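You operate a simulated robot arm through the tools that you are given. There is no shell and no other tool. Be economical: measure what you need, move in short steps, check, and stop when the job is done.

Carry out the task below with a simulated robot arm. There is one attempt and no reset: what you move stays moved.

## Task
Lock and try the feeder, then move the green wiper to the card's mark.
Fine: row for the size on the display; clamp tight again, then unlock.
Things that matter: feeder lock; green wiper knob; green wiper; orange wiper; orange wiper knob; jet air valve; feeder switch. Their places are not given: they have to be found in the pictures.

Only the result counts: the job must be done as asked and must still hold three seconds after the hand-in. Knocking over, shifting, dropping, spilling or breaking anything else fails it.

## Robot
A 7-joint arm with a two-finger parallel gripper, fixed in place. Base frame: the origin is at the foot of the arm, x ahead of it, y to its left, z up. Lengths are in m, angles in rad, forces in N, time in s.
With the tool pointing down near the work surface it reaches from about 0.24 to 0.68 m from the base axis. Its first joint turns from -1.152 to 1.152 rad. Payload 2.4 kg.
Tool frame: the origin (TCP) lies between the finger pads and is the grasp point; the fingertips stand 0.03 m ahead of it; z points along the fingers, y is the line along which they close. Largest opening 0.094 m; finger width 0.028, thickness 0.01; the body of the gripper, 0.05 by 0.096 m, starts 0.055 m behind the TCP.
Orientation is told as [roll, pitch, yaw] about the base's x, y, z axes, in that order, counted from this pose: with the fingers straight down and closing along the base's y, the tool's x points along the base's -x, its y along +y and its z along -z.

## Interface
- The arm moves only by the tool arm_command. Its arguments are lists of equal length, an entry for each row: "rotation": the turn, a rotation vector about the tool's x, y, z in units of 4 degrees (1.0 is 4 degrees), a list of three; "travel": the shift along the tool's x, y, z in units of 20 mm (1.0 is 20 mm), a list of three; "gripper": the gripper command, from -1 (fully open) to 1 (shut), values between in proportion. In form: {"rotation": [[ax, ay, az], ...], "travel": [[dx, dy, dz], ...], "gripper": [gripper, ...]}. A call has 1 to 12 rows; each row shifts and turns the commanded pose from where the row before left it, along the tool's axes as they then stand. A call with a number of a shift or a turn outside -1 to 1 is refused whole. Each row takes 0.2 s and may step no farther than 0.05 m and 0.15 rad from the row before; otherwise, or with a gripper value out of range, the whole call is refused. A pose out of reach is approached as far as the arm can. The call stops where the force on the tool passes 40 N (or 10 N more than at its start, if that is more) or the arm is blocked; 0.2 s more then pass. The fingers move at their own pace (about 0.153 m/s each) and stop on an object; they squeeze with about 36 N. The grip force told is the motor's: it shows also when the fingers shut on nothing. Time passes only in rows, and 0.2 s behind the last, so rows that do not move let the fingers close. The reply holds the time, the measured pose of the TCP, the force on the tool along the base axes, the opening and the grip force, in the units named above and with some noise, and new pictures: "pictures" is both (left out), scene, wrist or none.
- Cameras (640 x 400 px; columns grow to the right, rows downward): "scene" is fixed at [0.0462, 0.4783, 1.4574]; the picture's right is [-0.68, -0.73, 0.00], its down [-0.33, 0.31, -0.89] and it looks along [0.66, -0.60, -0.45] (base axes); focal length 302 px, centre (320, 200). "wrist" rides on the gripper at [0.076, 0.014, -0.102] in the tool frame; the picture's right is [-0.18, 0.98, 0.00], its down [-0.75, -0.14, -0.64] and it looks along [-0.63, -0.12, 0.77] (tool axes); focal length 243 px, centre (320, 200).
- measure_at(camera, pixels): for up to 12 pixels [column, row] of the newest picture of that camera ("zoom" is the newest enlarged one), the place [x, y, z] in the base frame of the surface seen there, good to about 0.002 m. It takes no simulated time.
- enlarge(camera, box): a new picture of the part [left, top, right, bottom] of that camera's present view, enlarged. It takes no simulated time.
- close_job(): hands the job in; it is judged then, once.

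Work in short steps. Measure before you move; look again where a grasp or a placing could have gone wrong, and mend it. You have 80 turns and 200 pictures in all, those below and enlarged ones among them. Open the gripper and draw the arm clear of the work before you hand the job in, unless the task says otherwise; then end with one line.

The tools are called after "Call:" as name(argument=value, ...) on one line, values as JSON. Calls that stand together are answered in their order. arm_command: Moves the arm, as the interface text tells. Its arguments: {"type":"object","properties":{"rotation":{"type":"array"},"travel":{"type":"array"},"gripper":{"type":"array"},"pictures":{"type":"string","enum":["both","scene","wrist","none"]}},"required":["rotation","travel","gripper"]} The other tools are called the same way: measure_at (camera, pixels) gives the place of the surface under pixels of a picture; enlarge (camera, box) takes an enlarged picture of a part of a camera's view; close_job () hands the job in.

At the start:

```text
t: 0.0
eef_pos: [0.3113, -0.0951, 1.346]
ee_rot: [0.0, -0.001, 0.0]
force: [0.5, -0.4, -0.1]
finger_gap: 0.0939
grip_force: 0.0
```

scene: 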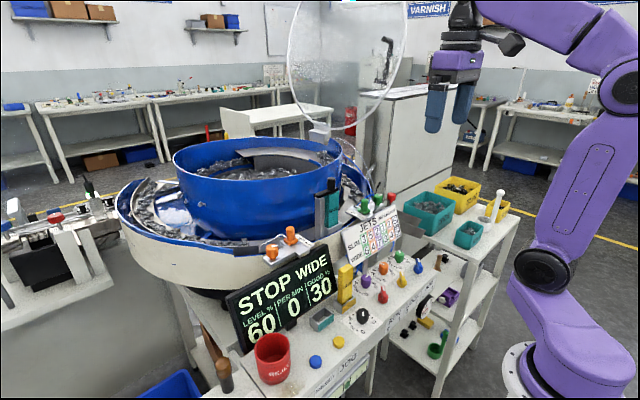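
wrist: 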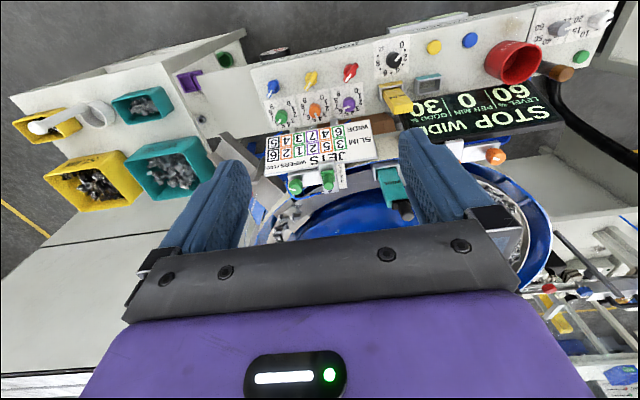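

I start by enlarging the console, the card and the bowl's wiper area to identify the parts.

Call:
enlarge(camera="scene", box=[330, 180, 450, 255])

Call:
enlarge(camera="scene", box=[220, 240, 460, 390])

Call:
enlarge(camera="wrist", box=[240, 40, 400, 140])

Call:
enlarge(camera="wrist", box=[240, 110, 560, 310])

Call:
enlarge(camera="wrist", box=[380, 0, 620, 150])

```text
5.33 times, centred on (390, 218) of scene
```

zoom: 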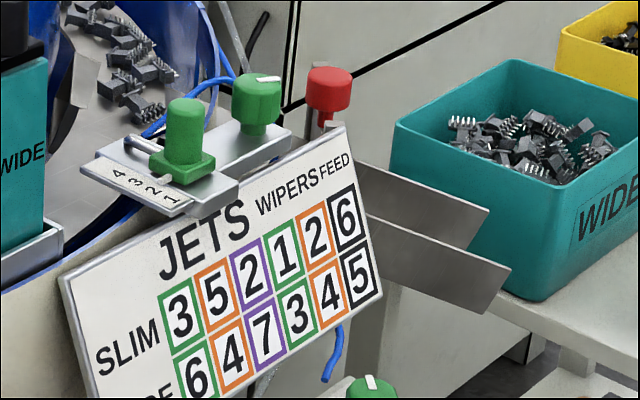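

```text
2.67 times, centred on (340, 315) of scene
```

zoom: 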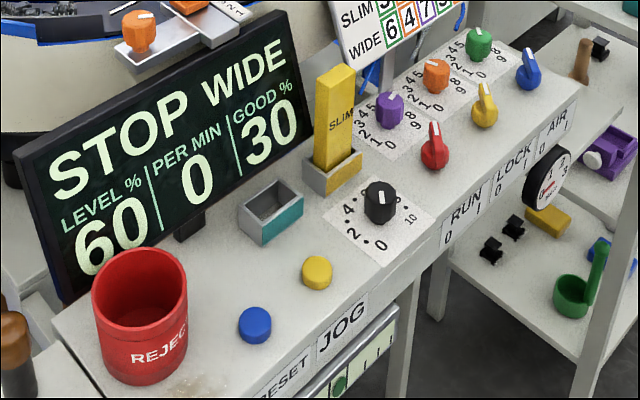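

```text
4.00 times, centred on (320, 90) of wrist
```

zoom: 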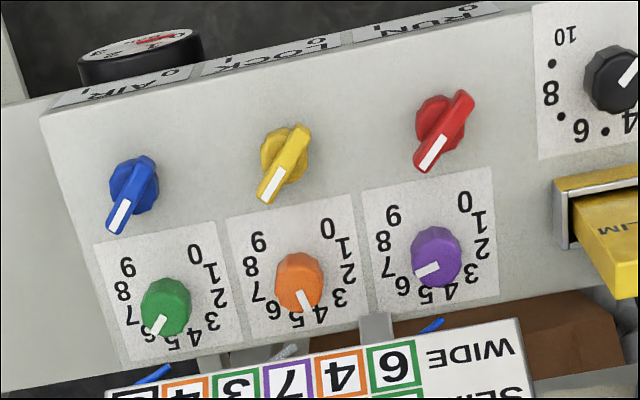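

```text
2.00 times, centred on (400, 210) of wrist
```

zoom: 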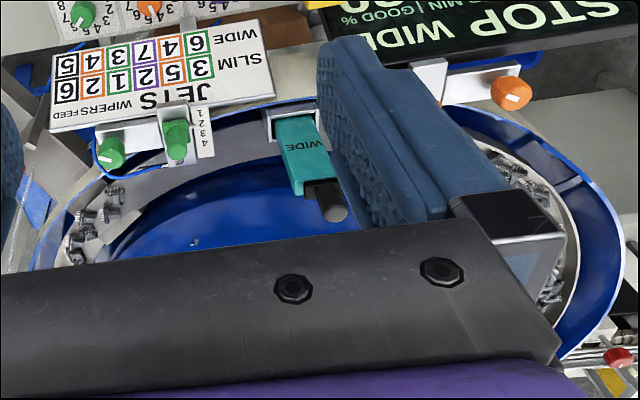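

```text
2.67 times, centred on (500, 75) of wrist
```

zoom: 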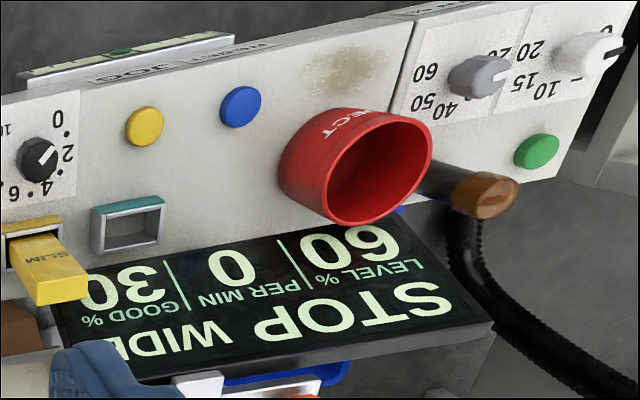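

The display says STOP / WIDE and the card's WIDE row gives green wiper 3. Now closer on the switches and the wiper brackets.

Call:
enlarge(camera="scene", box=[370, 245, 440, 289])

Call:
enlarge(camera="scene", box=[340, 185, 404, 225])

Call:
enlarge(camera="wrist", box=[250, 50, 378, 130])

Call:
enlarge(camera="wrist", box=[270, 155, 366, 215])

```text
9.09 times, centred on (405, 267) of scene
```

zoom: 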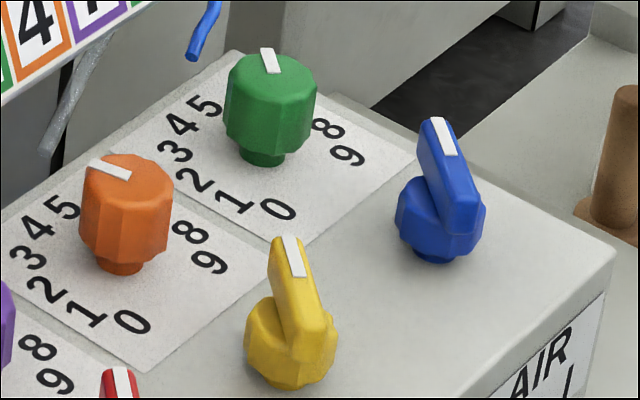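

```text
10.00 times, centred on (372, 205) of scene
```

zoom: 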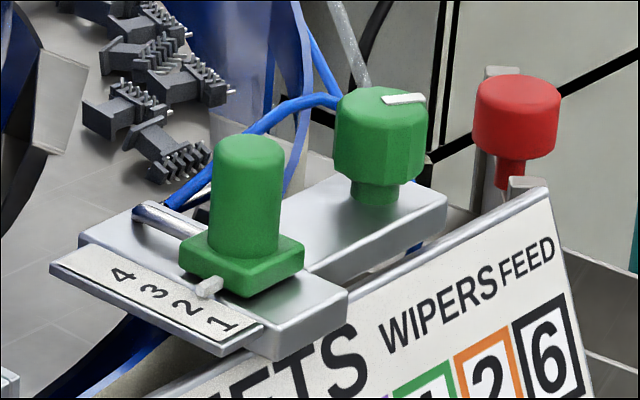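

```text
5.00 times, centred on (314, 90) of wrist
```

zoom: 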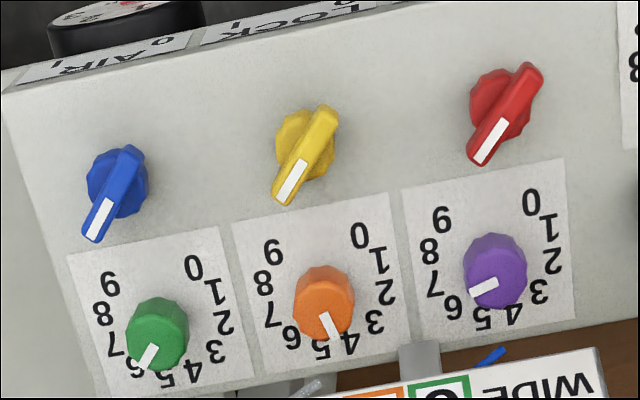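

```text
6.67 times, centred on (318, 185) of wrist
```

zoom: 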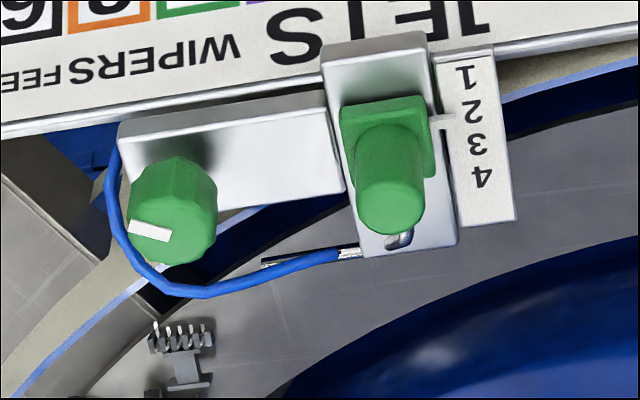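

I measure the switches (wrist view) and wiper parts.

Call:
measure_at(camera="wrist", pixels=[[269, 95], [276, 80], [306, 90], [316, 72], [345, 81], [357, 64], [253, 65], [325, 53], [281, 115], [315, 110], [273, 87], [310, 80]])

Call:
measure_at(camera="zoom", pixels=[[148, 230], [180, 175], [385, 180], [390, 150], [440, 122], [468, 75], [482, 175], [390, 60], [410, 240], [250, 150], [185, 250], [478, 140]])

```text
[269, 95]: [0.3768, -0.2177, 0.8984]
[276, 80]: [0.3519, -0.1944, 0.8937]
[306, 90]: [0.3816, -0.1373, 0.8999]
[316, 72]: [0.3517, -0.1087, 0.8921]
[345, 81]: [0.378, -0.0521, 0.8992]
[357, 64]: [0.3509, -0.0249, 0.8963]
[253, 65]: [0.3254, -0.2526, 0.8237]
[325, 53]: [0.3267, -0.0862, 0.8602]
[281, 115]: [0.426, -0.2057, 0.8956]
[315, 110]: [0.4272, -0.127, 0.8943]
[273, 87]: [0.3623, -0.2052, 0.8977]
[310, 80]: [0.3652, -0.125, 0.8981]
```

```text
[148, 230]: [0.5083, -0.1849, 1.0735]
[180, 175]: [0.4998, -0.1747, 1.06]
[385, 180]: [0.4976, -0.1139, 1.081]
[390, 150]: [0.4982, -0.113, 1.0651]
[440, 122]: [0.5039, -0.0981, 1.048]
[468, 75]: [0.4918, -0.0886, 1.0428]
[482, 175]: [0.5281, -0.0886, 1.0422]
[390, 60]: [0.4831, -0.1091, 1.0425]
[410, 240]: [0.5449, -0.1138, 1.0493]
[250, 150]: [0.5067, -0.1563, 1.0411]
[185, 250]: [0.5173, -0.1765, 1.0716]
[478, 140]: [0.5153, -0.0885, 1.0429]
```

Handles point at about 45° (away-right). I lower the arm 0.22 m at the front of the console for a closer look at labels and handles.

Call:
arm_command(rotation=[[0, 0, 0], [0, 0, 0], [0, 0, 0], [0, 0, 0], [0, 0, 0], [0, 0, 0], [0, 0, 0], [0, 0, 0], [0, 0, 0], [0, 0, 0], [0, 0, 0]], travel=[[0.5, -0.3, 1], [0.5, -0.3, 1], [0.5, -0.3, 1], [0, 0, 1], [0, 0, 1], [0, 0, 1], [0, 0, 1], [0, 0, 1], [0, 0, 1], [0, 0, 1], [0, 0, 1]], gripper=[-1, -1, -1, -1, -1, -1, -1, -1, -1, -1, -1])

```text
t: 2.4
eef_pos: [0.2806, -0.113, 1.126]
ee_rot: [0.0, 0.001, 0.002]
force: [-0.8, 0.0, 0.7]
finger_gap: 0.0942
grip_force: 0.0
```

scene: 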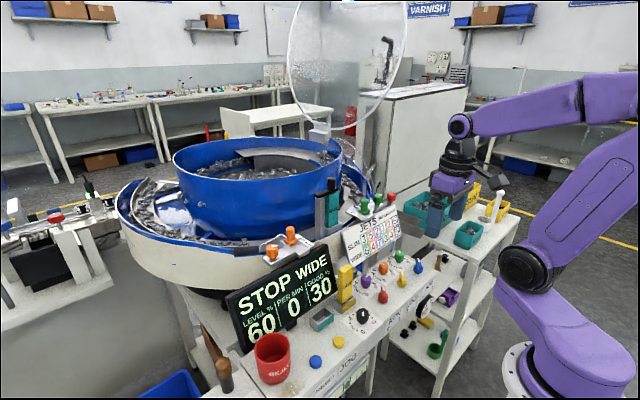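
wrist: 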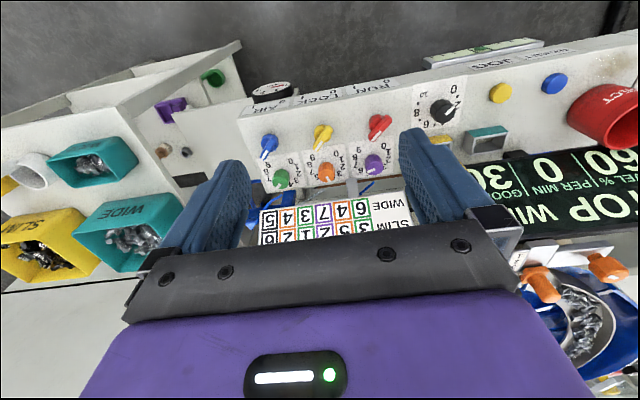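

Call:
enlarge(camera="wrist", box=[236, 70, 412, 180])

Call:
enlarge(camera="scene", box=[370, 250, 450, 310])

Call:
enlarge(camera="scene", box=[255, 215, 319, 265])

```text
3.64 times, centred on (324, 125) of wrist
```

zoom: 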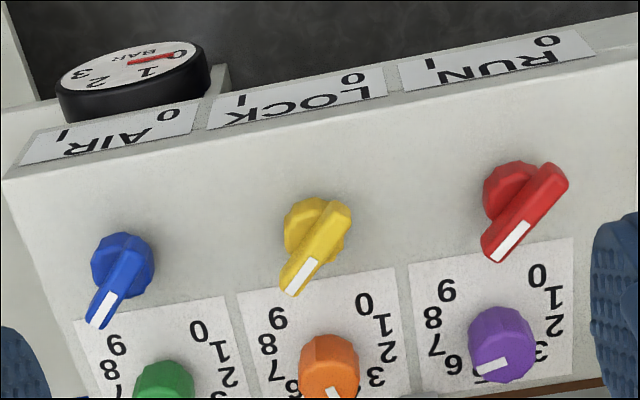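

```text
6.67 times, centred on (410, 280) of scene
```

zoom: 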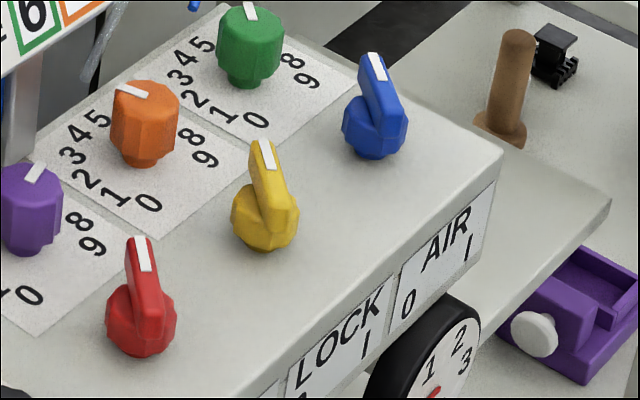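

```text
8.00 times, centred on (287, 240) of scene
```

zoom: 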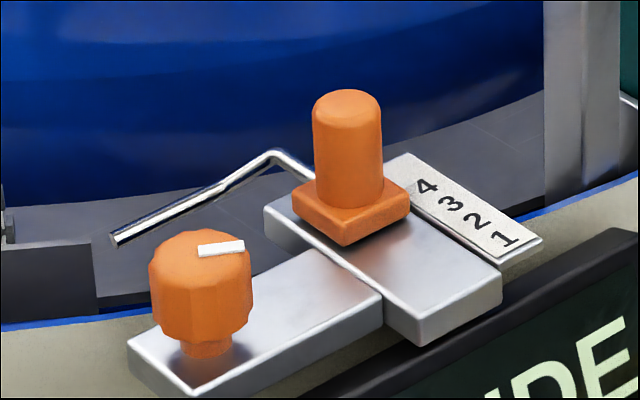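

The gauge shows AIR 0, the display STOP, so the present angle is 0 on all three. I measure the switch heights precisely.

Call:
measure_at(camera="scene", pixels=[[401.9, 273.1], [402.5, 278], [403, 282], [399, 281], [407, 291], [387.5, 288], [389.5, 297], [387, 301], [416.6, 259.8], [417.8, 266], [397, 288], [380, 302]])

Call:
measure_at(camera="wrist", pixels=[[318, 145], [323, 138], [330, 127], [322, 135], [319, 126], [373, 138], [377, 132], [389, 117], [375, 118], [265, 153], [272, 142], [340, 125]])

```text
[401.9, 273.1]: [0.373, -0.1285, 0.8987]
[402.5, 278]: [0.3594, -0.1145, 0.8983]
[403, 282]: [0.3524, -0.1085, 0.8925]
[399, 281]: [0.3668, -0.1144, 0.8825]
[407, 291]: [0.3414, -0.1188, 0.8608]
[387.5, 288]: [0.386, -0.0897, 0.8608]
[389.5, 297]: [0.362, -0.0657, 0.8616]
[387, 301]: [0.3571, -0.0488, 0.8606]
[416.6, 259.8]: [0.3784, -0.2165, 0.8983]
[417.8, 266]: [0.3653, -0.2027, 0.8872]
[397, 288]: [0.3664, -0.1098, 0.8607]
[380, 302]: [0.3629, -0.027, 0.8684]
```

```text
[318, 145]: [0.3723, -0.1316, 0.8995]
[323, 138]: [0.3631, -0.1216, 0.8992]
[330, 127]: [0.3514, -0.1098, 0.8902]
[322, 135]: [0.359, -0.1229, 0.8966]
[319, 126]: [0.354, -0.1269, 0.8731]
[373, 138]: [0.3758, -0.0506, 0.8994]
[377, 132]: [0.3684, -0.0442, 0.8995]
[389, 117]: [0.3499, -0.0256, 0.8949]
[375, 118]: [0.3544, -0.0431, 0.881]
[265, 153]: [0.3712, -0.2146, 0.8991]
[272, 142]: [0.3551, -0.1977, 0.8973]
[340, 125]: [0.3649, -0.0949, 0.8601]
```

I check the card's position for clearance of the gripper body.

Call:
measure_at(camera="wrist", pixels=[[262, 212], [330, 205], [404, 200], [270, 235], [325, 235], [281, 178], [326, 172], [373, 165], [441, 110]])

Call:
measure_at(camera="scene", pixels=[[345, 235], [352, 260], [396, 212], [399, 228], [347, 270], [345, 298]])

```text
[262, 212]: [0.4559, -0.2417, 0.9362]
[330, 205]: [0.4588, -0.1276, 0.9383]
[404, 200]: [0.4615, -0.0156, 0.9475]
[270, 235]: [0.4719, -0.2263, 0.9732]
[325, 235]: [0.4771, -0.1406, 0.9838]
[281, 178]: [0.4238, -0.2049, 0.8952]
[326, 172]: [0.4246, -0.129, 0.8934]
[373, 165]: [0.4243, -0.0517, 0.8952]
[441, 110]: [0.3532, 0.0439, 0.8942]
```

```text
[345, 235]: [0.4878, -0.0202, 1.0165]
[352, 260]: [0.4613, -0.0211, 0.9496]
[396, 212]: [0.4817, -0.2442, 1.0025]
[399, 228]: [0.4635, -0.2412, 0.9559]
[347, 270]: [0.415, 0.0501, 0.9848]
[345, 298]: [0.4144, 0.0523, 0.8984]
```

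Clear. I move above the yellow lock switch at (0.365, -0.123) and yaw -45° to align the fingers across the handle.

Call:
arm_command(rotation=[[0, 0, 0], [0, 0, 0], [0, 0, 0], [0, 0, 0], [0, 0, 0]], travel=[[-0.844, -0.1, 1], [-0.844, -0.1, 1], [-0.844, -0.1, 1], [-0.844, -0.1, 1], [-0.844, -0.1, 1]], gripper=[-0.4, -0.2, -0.1, -0.1, -0.1], pictures="none")

Call:
arm_command(rotation=[[0, 0, 1], [0, 0, 1], [0, 0, 1], [0, 0, 1], [0, 0, 1], [0, 0, 1], [0, 0, 1], [0, 0, 1], [0, 0, 1], [0, 0, 1], [0, 0, 1], [0, 0, 0.25]], travel=[[0, 0, 0.3], [0, 0, 0.3], [0, 0, 0.3], [0, 0, 0.3], [0, 0, 0.3], [0, 0, 0], [0, 0, 0], [0, 0, 0], [0, 0, 0], [0, 0, 0], [0, 0, 0], [0, 0, 0]], gripper=[-0.1, -0.1, -0.1, -0.1, -0.1, -0.1, -0.1, -0.1, -0.1, -0.1, -0.1, -0.1])

```text
t: 3.6
eef_pos: [0.3642, -0.1231, 1.0249]
ee_rot: [0.0, 0.0, 0.001]
force: [-0.5, -0.9, 0.1]
finger_gap: 0.0519
grip_force: 0.1
```

```text
t: 6.2
eef_pos: [0.3657, -0.1222, 0.9964]
ee_rot: [0.0, -0.001, -0.784]
force: [0.2, -0.8, 0.4]
finger_gap: 0.0517
grip_force: 0.1
```

scene: 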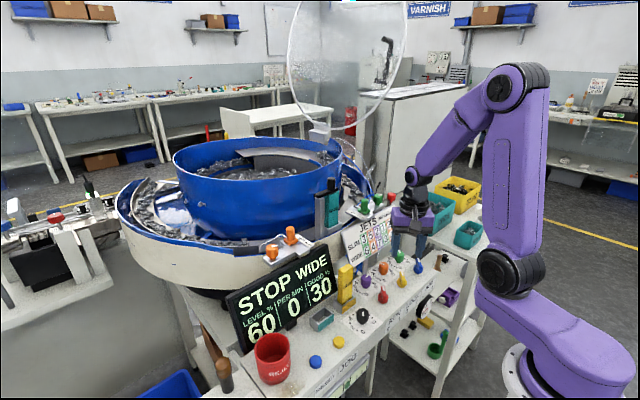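
wrist: 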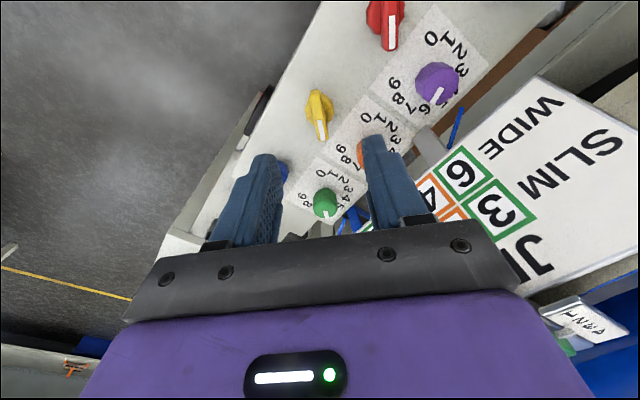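

The yellow handle (320,115) is aligned between the fingers. I descend to TCP z≈0.914.

Call:
arm_command(rotation=[[0, 0, 0], [0, 0, 0], [0, 0, 0], [0, 0, 0], [0, 0, 0]], travel=[[0, 0, 1], [0, 0, 1], [0, 0, 1], [0, 0, 0.6], [0, 0, 0.5]], gripper=[-0.1, -0.1, -0.1, -0.1, -0.1])

```text
t: 7.4
eef_pos: [0.3637, -0.1219, 0.9142]
ee_rot: [0.0, 0.0, -0.785]
force: [-0.2, 0.7, 0.6]
finger_gap: 0.0517
grip_force: 0.1
```

scene: 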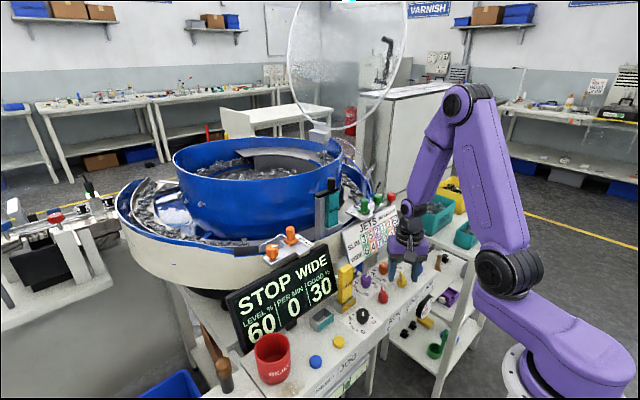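
wrist: 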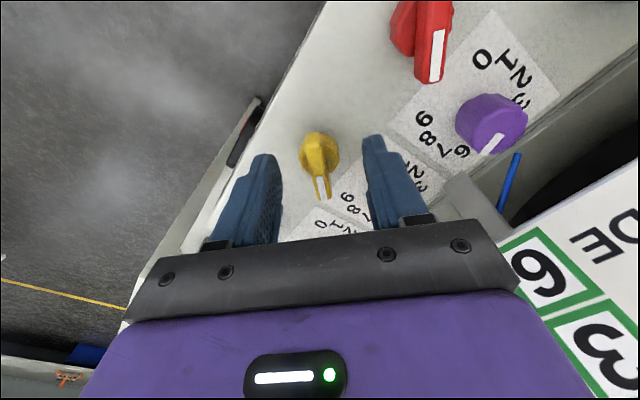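

I check the handle position relative to the tips with a measurement before closing.

Call:
enlarge(camera="wrist", box=[240, 110, 400, 210])

Call:
measure_at(camera="wrist", pixels=[[320, 160], [321, 170], [316, 190], [327, 192], [320, 140], [305, 155], [336, 150]])

```text
4.00 times, centred on (320, 160) of wrist
```

zoom: 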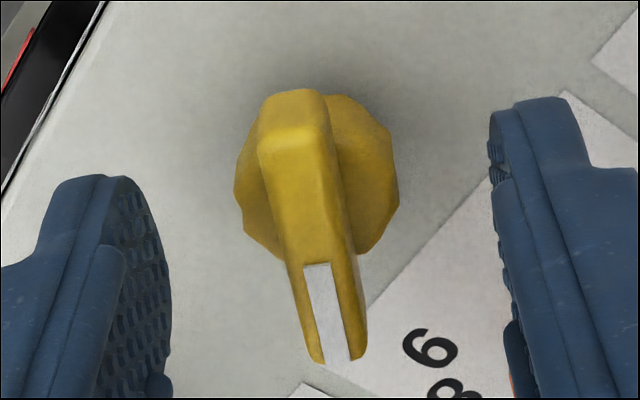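

```text
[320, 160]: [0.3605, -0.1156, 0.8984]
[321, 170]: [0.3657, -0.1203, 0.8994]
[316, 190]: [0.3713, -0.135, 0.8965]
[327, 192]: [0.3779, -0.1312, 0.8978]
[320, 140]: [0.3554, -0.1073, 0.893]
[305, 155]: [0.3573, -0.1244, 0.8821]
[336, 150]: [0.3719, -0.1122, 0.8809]
```

Centred. I close on the handle and try a small CCW turn first (-az), watching the forces.

Call:
arm_command(rotation=[[0, 0, 0], [0, 0, 0], [0, 0, 0], [0, 0, -1], [0, 0, -1], [0, 0, -1], [0, 0, -1]], travel=[[0, 0, 0], [0, 0, 0], [0, 0, 0], [0, 0, 0], [0, 0, 0], [0, 0, 0], [0, 0, 0]], gripper=[1, 1, 1, 1, 1, 1, 1])

```text
t: 9.0
eef_pos: [0.3651, -0.1228, 0.9136]
ee_rot: [-0.001, 0.003, -0.51]
force: [-12.7, -4.5, -5.7]
finger_gap: 0.0169
grip_force: 44.7
```

scene: 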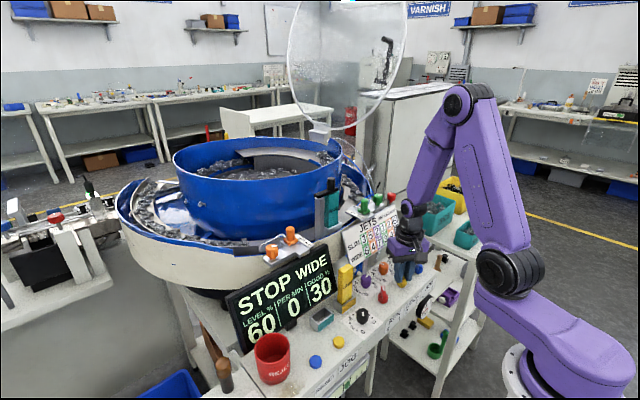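
wrist: 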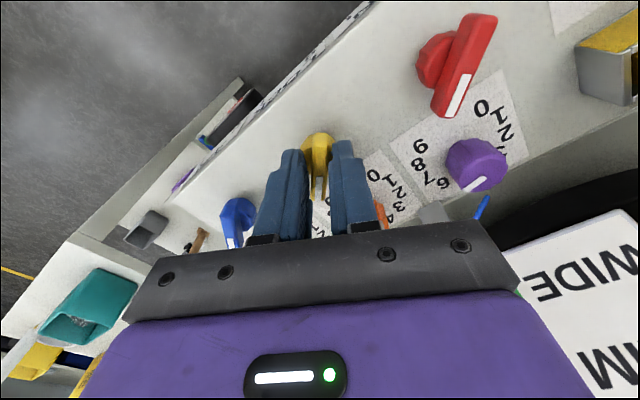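

I look whether the handle turned with the fingers.

Call:
enlarge(camera="wrist", box=[240, 120, 400, 220])

```text
4.00 times, centred on (320, 170) of wrist
```

zoom: 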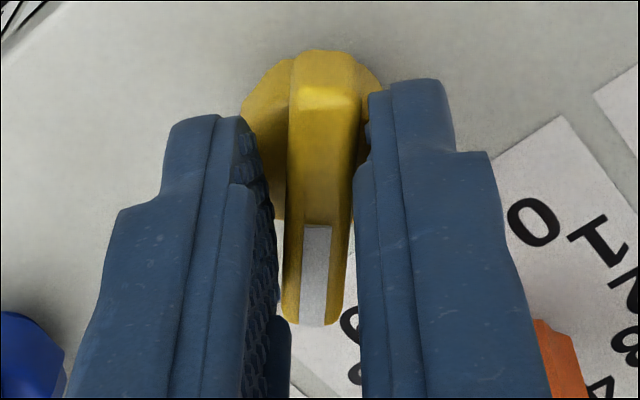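

Call:
measure_at(camera="zoom", pixels=[[325, 110], [322, 160], [320, 215], [318, 260], [315, 310]])

```text
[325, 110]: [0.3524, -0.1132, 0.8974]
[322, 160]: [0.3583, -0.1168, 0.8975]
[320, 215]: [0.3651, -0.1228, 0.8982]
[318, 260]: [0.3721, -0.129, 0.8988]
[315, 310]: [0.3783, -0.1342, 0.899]
```

The handle went only ~6° while the fingers turned 16°: stiff this way. I test the other direction by turning CW past the start.

Call:
arm_command(rotation=[[0, 0, 1], [0, 0, 1], [0, 0, 1], [0, 0, 1], [0, 0, 1], [0, 0, 1], [0, 0, 1], [0, 0, 1]], travel=[[0, 0, 0], [0, 0, 0], [0, 0, 0], [0, 0, 0], [0, 0, 0], [0, 0, 0], [0, 0, 0], [0, 0, 0]], gripper=[1, 1, 1, 1, 1, 1, 1, 1], pictures="wrist")

Call:
enlarge(camera="wrist", box=[240, 120, 400, 220])

Call:
measure_at(camera="zoom", pixels=[[325, 110], [322, 160], [320, 215], [318, 260], [315, 310], [330, 300]])

```text
t: 10.8
eef_pos: [0.3651, -0.1222, 0.9136]
ee_rot: [0.0, 0.001, -1.066]
force: [-11.1, -15.9, -28.0]
finger_gap: 0.0099
grip_force: 43.4
```

wrist: 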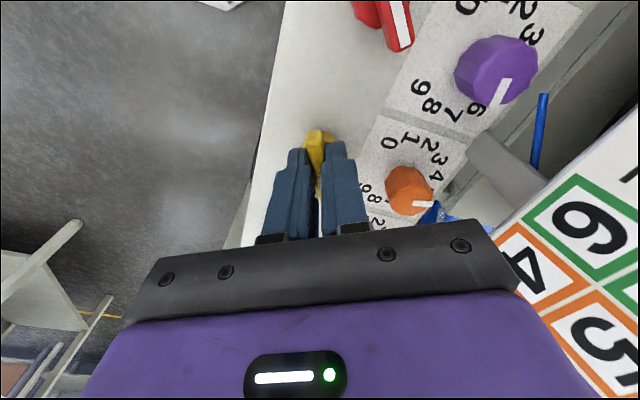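

```text
4.00 times, centred on (320, 170) of wrist
```

zoom: 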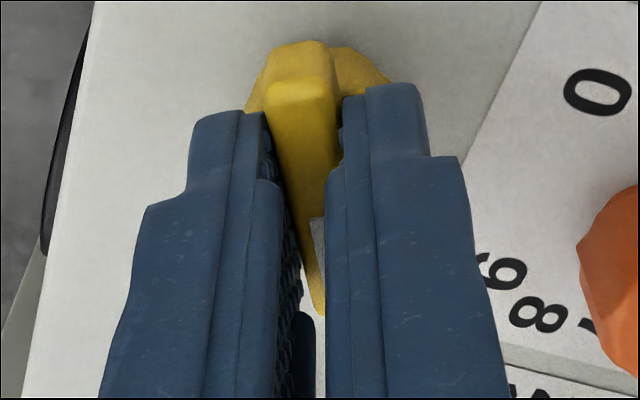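

```text
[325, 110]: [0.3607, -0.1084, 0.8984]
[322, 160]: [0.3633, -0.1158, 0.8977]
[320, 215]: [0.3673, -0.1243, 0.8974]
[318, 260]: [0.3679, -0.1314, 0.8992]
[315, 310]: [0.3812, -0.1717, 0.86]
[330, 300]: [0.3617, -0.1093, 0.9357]
```

The gap of 0.0099 with the handle flush shows the handle turning clockwise freely. I continue clockwise.

Call:
arm_command(rotation=[[0, 0, 1], [0, 0, 1], [0, 0, 1], [0, 0, 1], [0, 0, 1], [0, 0, 1]], travel=[[0, 0, -0.05], [0, 0, 0], [0, 0, 0], [0, 0, 0], [0, 0, 0], [0, 0, 0]], gripper=[1, 1, 1, 1, 1, 1])

Call:
enlarge(camera="wrist", box=[240, 120, 400, 220])

```text
t: 12.2
eef_pos: [0.3652, -0.1222, 0.9149]
ee_rot: [0.002, 0.0, -1.483]
force: [-2.9, -7.4, -17.5]
finger_gap: 0.01
grip_force: 44.1
```

scene: 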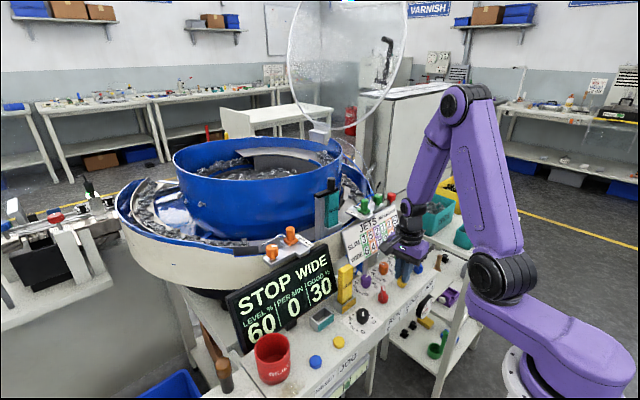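
wrist: 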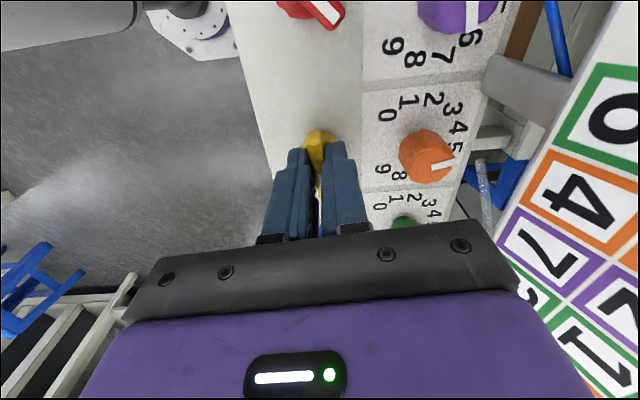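

```text
4.00 times, centred on (320, 170) of wrist
```

zoom: 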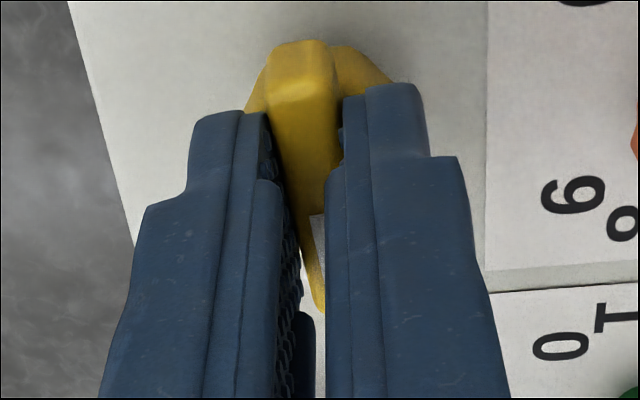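

It follows. I continue 12 rows toward the 1 position at about -135°.

Call:
arm_command(rotation=[[0, 0, 1], [0, 0, 1], [0, 0, 1], [0, 0, 1], [0, 0, 1], [0, 0, 1], [0, 0, 1], [0, 0, 1], [0, 0, 1], [0, 0, 1], [0, 0, 1], [0, 0, 1]], travel=[[0, 0, 0], [0, 0, 0], [0, 0, 0], [0, 0, 0], [0, 0, 0], [0, 0, 0], [0, 0, 0], [0, 0, 0], [0, 0, 0], [0, 0, 0], [0, 0, 0], [0, 0, 0]], gripper=[1, 1, 1, 1, 1, 1, 1, 1, 1, 1, 1, 1])

Call:
enlarge(camera="wrist", box=[240, 120, 400, 220])

```text
t: 14.8
eef_pos: [0.368, -0.1224, 0.9155]
ee_rot: [0.005, 0.001, -2.321]
force: [23.1, 3.4, 3.1]
finger_gap: 0.01
grip_force: 43.8
```

scene: 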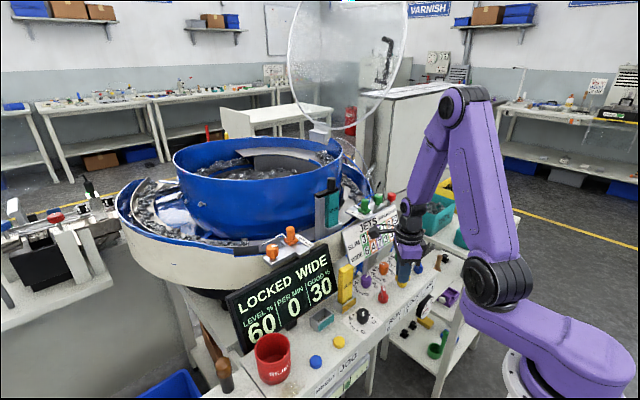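
wrist: 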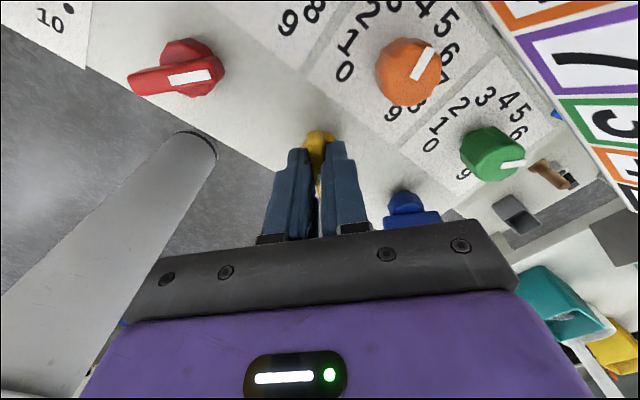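

```text
4.00 times, centred on (320, 170) of wrist
```

zoom: 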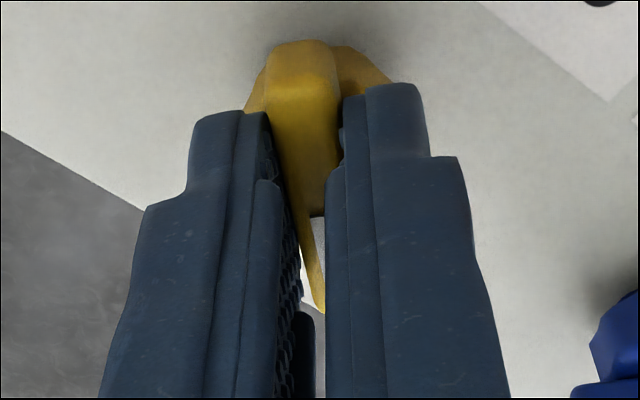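

LOCKED is displayed. I release, rise and turn back to yaw -45°.

Call:
arm_command(rotation=[[0, 0, 0], [0, 0, 0], [0, 0, 0], [0, 0, 0], [0, 0, 0], [0, 0, 0], [0, 0, -1], [0, 0, -1], [0, 0, -1], [0, 0, -1], [0, 0, -1], [0, 0, -1]], travel=[[0, 0, 0], [0, 0, 0], [0, 0, -1], [0, 0, -1], [0, 0, -1], [0, 0, -0.5], [0, 0, 0], [0, 0, 0], [0, 0, 0], [0, 0, 0], [0, 0, 0], [0, 0, 0]], gripper=[-0.1, -0.1, -0.1, -0.1, -0.1, -0.1, -0.1, -0.1, -0.1, -0.1, -0.1, -0.1], pictures="none")

Call:
arm_command(rotation=[[0, 0, -1], [0, 0, -1], [0, 0, -1], [0, 0, -1], [0, 0, -1], [0, 0, -1], [0, 0, -1], [0, 0, -1], [0, 0, -1], [0, 0, -1], [0, 0, -1], [0, 0, -1]], travel=[[0, 0, 0], [0, 0, 0], [0, 0, 0], [0, 0, 0], [0, 0, 0], [0, 0, 0], [0, 0, 0], [0, 0, 0], [0, 0, 0], [0, 0, 0], [0, 0, 0], [0, 0, 0]], gripper=[-0.1, -0.1, -0.1, -0.1, -0.1, -0.1, -0.1, -0.1, -0.1, -0.1, -0.1, -0.1], pictures="none")

Call:
arm_command(rotation=[[0, 0, -1], [0, 0, -1], [0, 0, -1], [0, 0, -1], [0, 0, -0.5]], travel=[[0, 0, 0], [0, 0, 0], [0, 0, 0], [0, 0, 0], [0, 0, 0]], gripper=[-0.1, -0.1, -0.1, -0.1, -0.1])

```text
t: 17.4
eef_pos: [0.3658, -0.1242, 0.9847]
ee_rot: [0.001, -0.001, -1.9]
force: [1.0, -1.1, 0.0]
finger_gap: 0.0517
grip_force: 0.1
```

```text
t: 20.0
eef_pos: [0.3651, -0.1231, 0.9842]
ee_rot: [-0.001, -0.001, -1.061]
force: [-0.2, -0.3, 0.6]
finger_gap: 0.0516
grip_force: 0.1
```

```text
t: 21.2
eef_pos: [0.3641, -0.1234, 0.985]
ee_rot: [0.0, 0.0, -0.748]
force: [-0.2, -0.8, -0.5]
finger_gap: 0.0518
grip_force: 0.2
```

scene: 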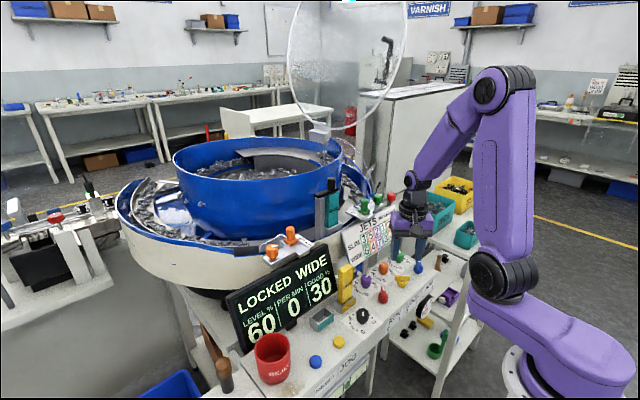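
wrist: 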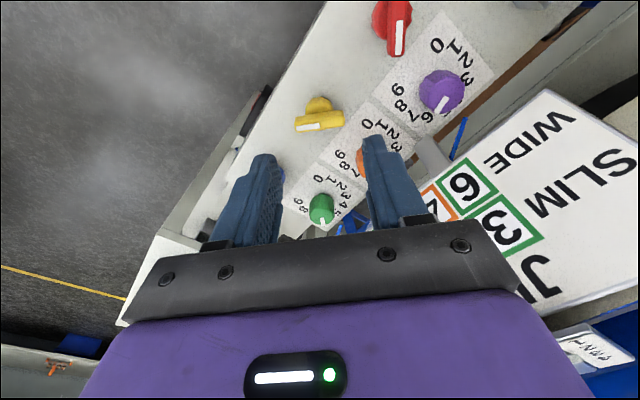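

Yellow is turned. Now I shift +y 0.085 to the red RUN switch and check above it.

Call:
arm_command(rotation=[[0, 0, 0.5], [0, 0, 0], [0, 0, 0], [0, 0, 0], [0, 0, 0], [0, 0, 0]], travel=[[0, 0, 0], [0.75, 0.75, 0], [0.75, 0.75, 0], [0.75, 0.75, 0], [0.75, 0.75, 0], [0, 0, 0]], gripper=[-0.1, -0.1, -0.1, -0.1, -0.1, -0.1], pictures="wrist")

Call:
enlarge(camera="wrist", box=[240, 80, 400, 180])

Call:
measure_at(camera="wrist", pixels=[[320, 95], [320, 105], [321, 115], [321, 125], [321, 132]])

```text
t: 22.6
eef_pos: [0.3652, -0.0379, 0.9849]
ee_rot: [0.0, 0.0, -0.782]
force: [0.4, 0.4, -0.6]
finger_gap: 0.0517
grip_force: 0.0
```

wrist: 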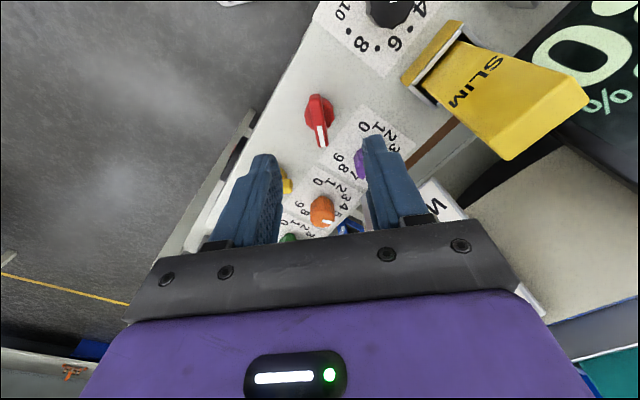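

```text
4.00 times, centred on (320, 130) of wrist
```

zoom: 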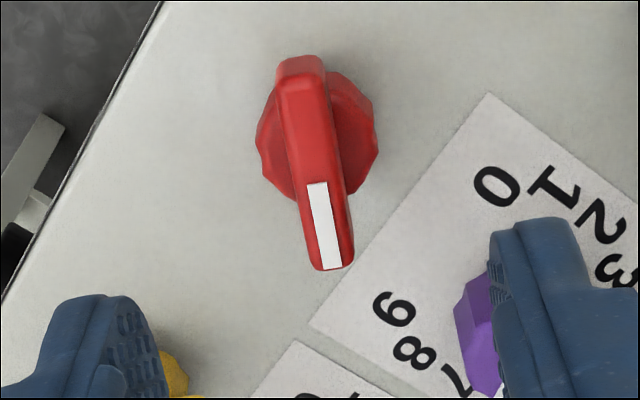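

```text
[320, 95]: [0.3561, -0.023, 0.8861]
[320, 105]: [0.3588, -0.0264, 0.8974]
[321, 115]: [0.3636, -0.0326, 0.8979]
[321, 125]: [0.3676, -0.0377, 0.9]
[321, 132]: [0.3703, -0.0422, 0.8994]
```

I check the SLIM block's height, since the wrist camera housing swings toward it.

Call:
measure_at(camera="scene", pixels=[[346, 265], [341, 267], [351, 265], [346, 263.5], [339, 300], [354, 296], [355, 270], [340, 275]])

Call:
enlarge(camera="scene", box=[330, 200, 450, 275])

Call:
measure_at(camera="wrist", pixels=[[585, 95], [510, 155], [460, 28], [410, 80], [430, 90], [575, 85]])

```text
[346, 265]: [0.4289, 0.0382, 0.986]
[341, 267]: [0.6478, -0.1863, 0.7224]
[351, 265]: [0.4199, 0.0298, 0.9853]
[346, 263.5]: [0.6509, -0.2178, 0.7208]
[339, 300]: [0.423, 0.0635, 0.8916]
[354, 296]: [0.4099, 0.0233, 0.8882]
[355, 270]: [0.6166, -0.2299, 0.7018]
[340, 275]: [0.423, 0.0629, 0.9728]
```

```text
5.33 times, centred on (390, 238) of scene
```

zoom: 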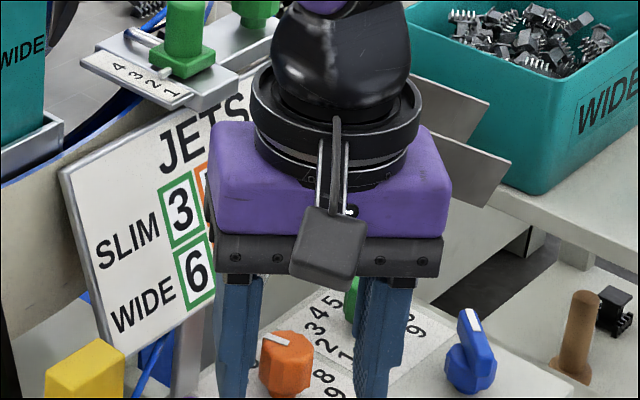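

```text
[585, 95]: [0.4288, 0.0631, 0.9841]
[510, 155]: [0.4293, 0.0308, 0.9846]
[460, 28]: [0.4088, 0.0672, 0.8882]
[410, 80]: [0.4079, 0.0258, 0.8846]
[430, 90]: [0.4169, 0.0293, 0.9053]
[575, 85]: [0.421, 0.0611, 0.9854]
```

Call:
measure_at(camera="zoom", pixels=[[325, 284], [300, 270], [350, 285], [330, 250], [330, 215], [310, 212], [300, 268], [352, 225]])

```text
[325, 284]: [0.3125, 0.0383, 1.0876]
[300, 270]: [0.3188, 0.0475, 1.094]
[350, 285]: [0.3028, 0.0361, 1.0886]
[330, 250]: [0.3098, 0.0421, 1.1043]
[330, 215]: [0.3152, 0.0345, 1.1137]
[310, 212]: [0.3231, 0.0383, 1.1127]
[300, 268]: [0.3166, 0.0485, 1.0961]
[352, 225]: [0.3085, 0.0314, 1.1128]
```

Housing clears the block (bottom ≈1.005 vs. 0.986). I descend on the red switch and close.

Call:
arm_command(rotation=[[0, 0, 0], [0, 0, 0], [0, 0, 0], [0, 0, 0], [0, 0, 0], [0, 0, 0], [0, 0, 0], [0, 0, 1], [0, 0, 1], [0, 0, 1]], travel=[[0, 0, 1], [0, 0, 1], [0, 0, 1], [0, 0, 0.5], [0, 0, 0], [0, 0, 0], [0, 0, 0], [0, 0, 0], [0, 0, 0], [0, 0, 0]], gripper=[-0.1, -0.1, -0.1, -0.1, 1, 1, 1, 1, 1, 1], pictures="wrist")

Call:
enlarge(camera="wrist", box=[240, 120, 400, 220])

```text
t: 24.8
eef_pos: [0.3647, -0.038, 0.9128]
ee_rot: [-0.003, 0.001, -0.993]
force: [-5.1, -10.4, -31.0]
finger_gap: 0.0099
grip_force: 43.5
```

wrist: 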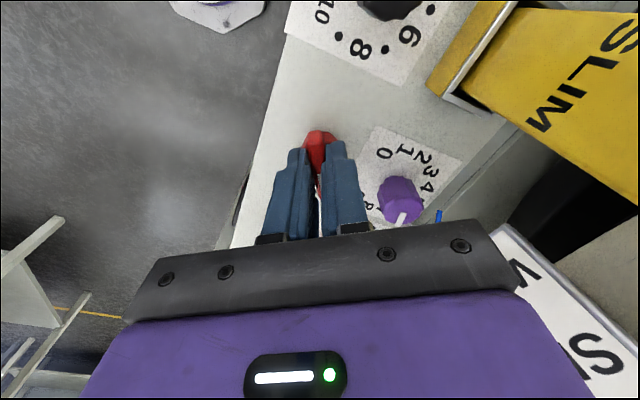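

```text
4.00 times, centred on (320, 170) of wrist
```

zoom: 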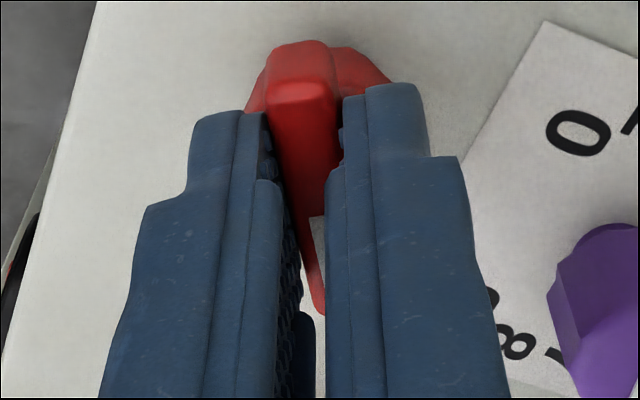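

It follows. I ease up 1.5 mm and keep turning clockwise to 1.

Call:
arm_command(rotation=[[0, 0, 0], [0, 0, 1], [0, 0, 1], [0, 0, 1], [0, 0, 1], [0, 0, 1], [0, 0, 1], [0, 0, 1], [0, 0, 1], [0, 0, 1]], travel=[[0, 0, -0.07], [0, 0, 0], [0, 0, 0], [0, 0, 0], [0, 0, 0], [0, 0, 0], [0, 0, 0], [0, 0, 0], [0, 0, 0], [0, 0, 0]], gripper=[1, 1, 1, 1, 1, 1, 1, 1, 1, 1], pictures="none")

Call:
arm_command(rotation=[[0, 0, 1], [0, 0, 1], [0, 0, 1], [0, 0, 1], [0, 0, 1], [0, 0, 1], [0, 0, 1], [0, 0, 1], [0, 0, 1], [0, 0, 1]], travel=[[0, 0, 0], [0, 0, 0], [0, 0, 0], [0, 0, 0], [0, 0, 0], [0, 0, 0], [0, 0, 0], [0, 0, 0], [0, 0, 0], [0, 0, 0]], gripper=[1, 1, 1, 1, 1, 1, 1, 1, 1, 1])

Call:
enlarge(camera="scene", box=[225, 235, 425, 360])

```text
t: 27.0
eef_pos: [0.3651, -0.0378, 0.9157]
ee_rot: [0.003, 0.0, -1.624]
force: [5.3, 2.2, -31.3]
finger_gap: 0.0101
grip_force: 43.4
```

```text
t: 29.2
eef_pos: [0.3684, -0.0377, 0.9162]
ee_rot: [0.005, 0.002, -2.32]
force: [23.1, 8.7, -9.8]
finger_gap: 0.0102
grip_force: 43.4
```

scene: 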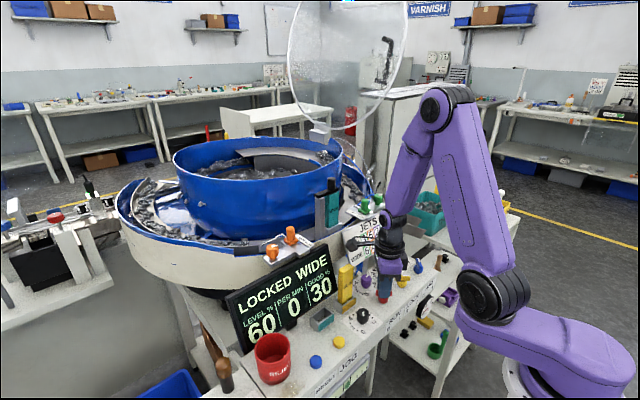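
wrist: 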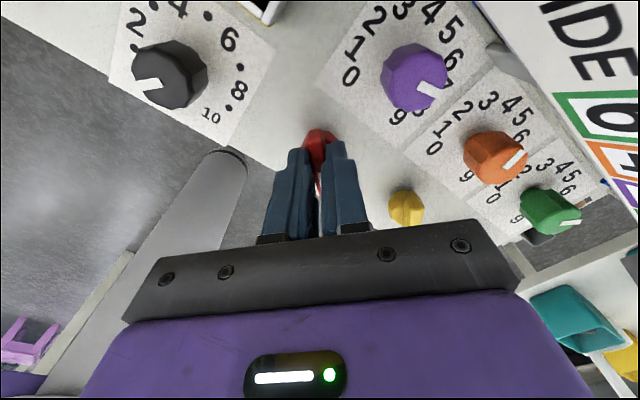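

```text
3.20 times, centred on (325, 298) of scene
```

zoom: 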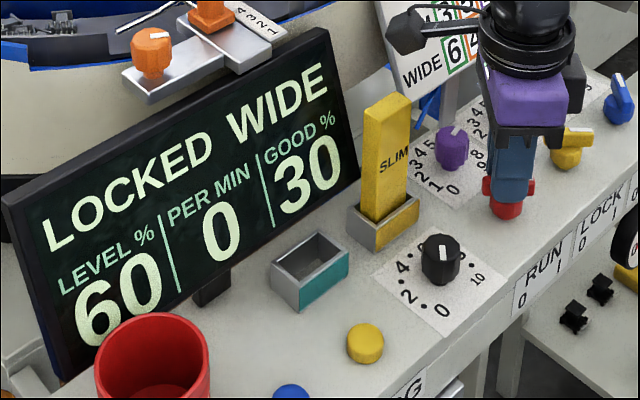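

Still LOCKED with RUN at 1: the try is done. I turn RUN back to 0 (counter-clockwise).

Call:
arm_command(rotation=[[0, 0, 0.3], [0, 0, 0], [0, 0, -1], [0, 0, -1], [0, 0, -1], [0, 0, -1], [0, 0, -1], [0, 0, -1], [0, 0, -1], [0, 0, -1], [0, 0, -1], [0, 0, -1]], travel=[[0, 0, 0], [0, 0, 0], [0, 0, 0], [0, 0, 0], [0, 0, 0], [0, 0, 0], [0, 0, 0], [0, 0, 0], [0, 0, 0], [0, 0, 0], [0, 0, 0], [0, 0, 0]], gripper=[1, 1, 1, 1, 1, 1, 1, 1, 1, 1, 1, 1], pictures="none")

Call:
arm_command(rotation=[[0, 0, -1], [0, 0, -1], [0, 0, -1], [0, 0, -1], [0, 0, -1], [0, 0, -1], [0, 0, -1], [0, 0, -1], [0, 0, -1], [0, 0, -1], [0, 0, -1], [0, 0, -1]], travel=[[0, 0, 0], [0, 0, 0], [0, 0, 0], [0, 0, 0], [0, 0, 0], [0, 0, 0], [0, 0, 0], [0, 0, 0], [0, 0, 0], [0, 0, 0], [0, 0, 0], [0, 0, 0]], gripper=[1, 1, 1, 1, 1, 1, 1, 1, 1, 1, 1, 1], pictures="none")

```text
t: 31.8
eef_pos: [0.3662, -0.037, 0.917]
ee_rot: [0.002, 0.0, -1.64]
force: [15.0, 10.7, 21.3]
finger_gap: 0.0095
grip_force: 43.3
```

```text
t: 34.4
eef_pos: [0.3644, -0.0385, 0.9164]
ee_rot: [-0.001, 0.001, -0.805]
force: [1.6, -3.2, 21.3]
finger_gap: 0.0097
grip_force: 43.5
```

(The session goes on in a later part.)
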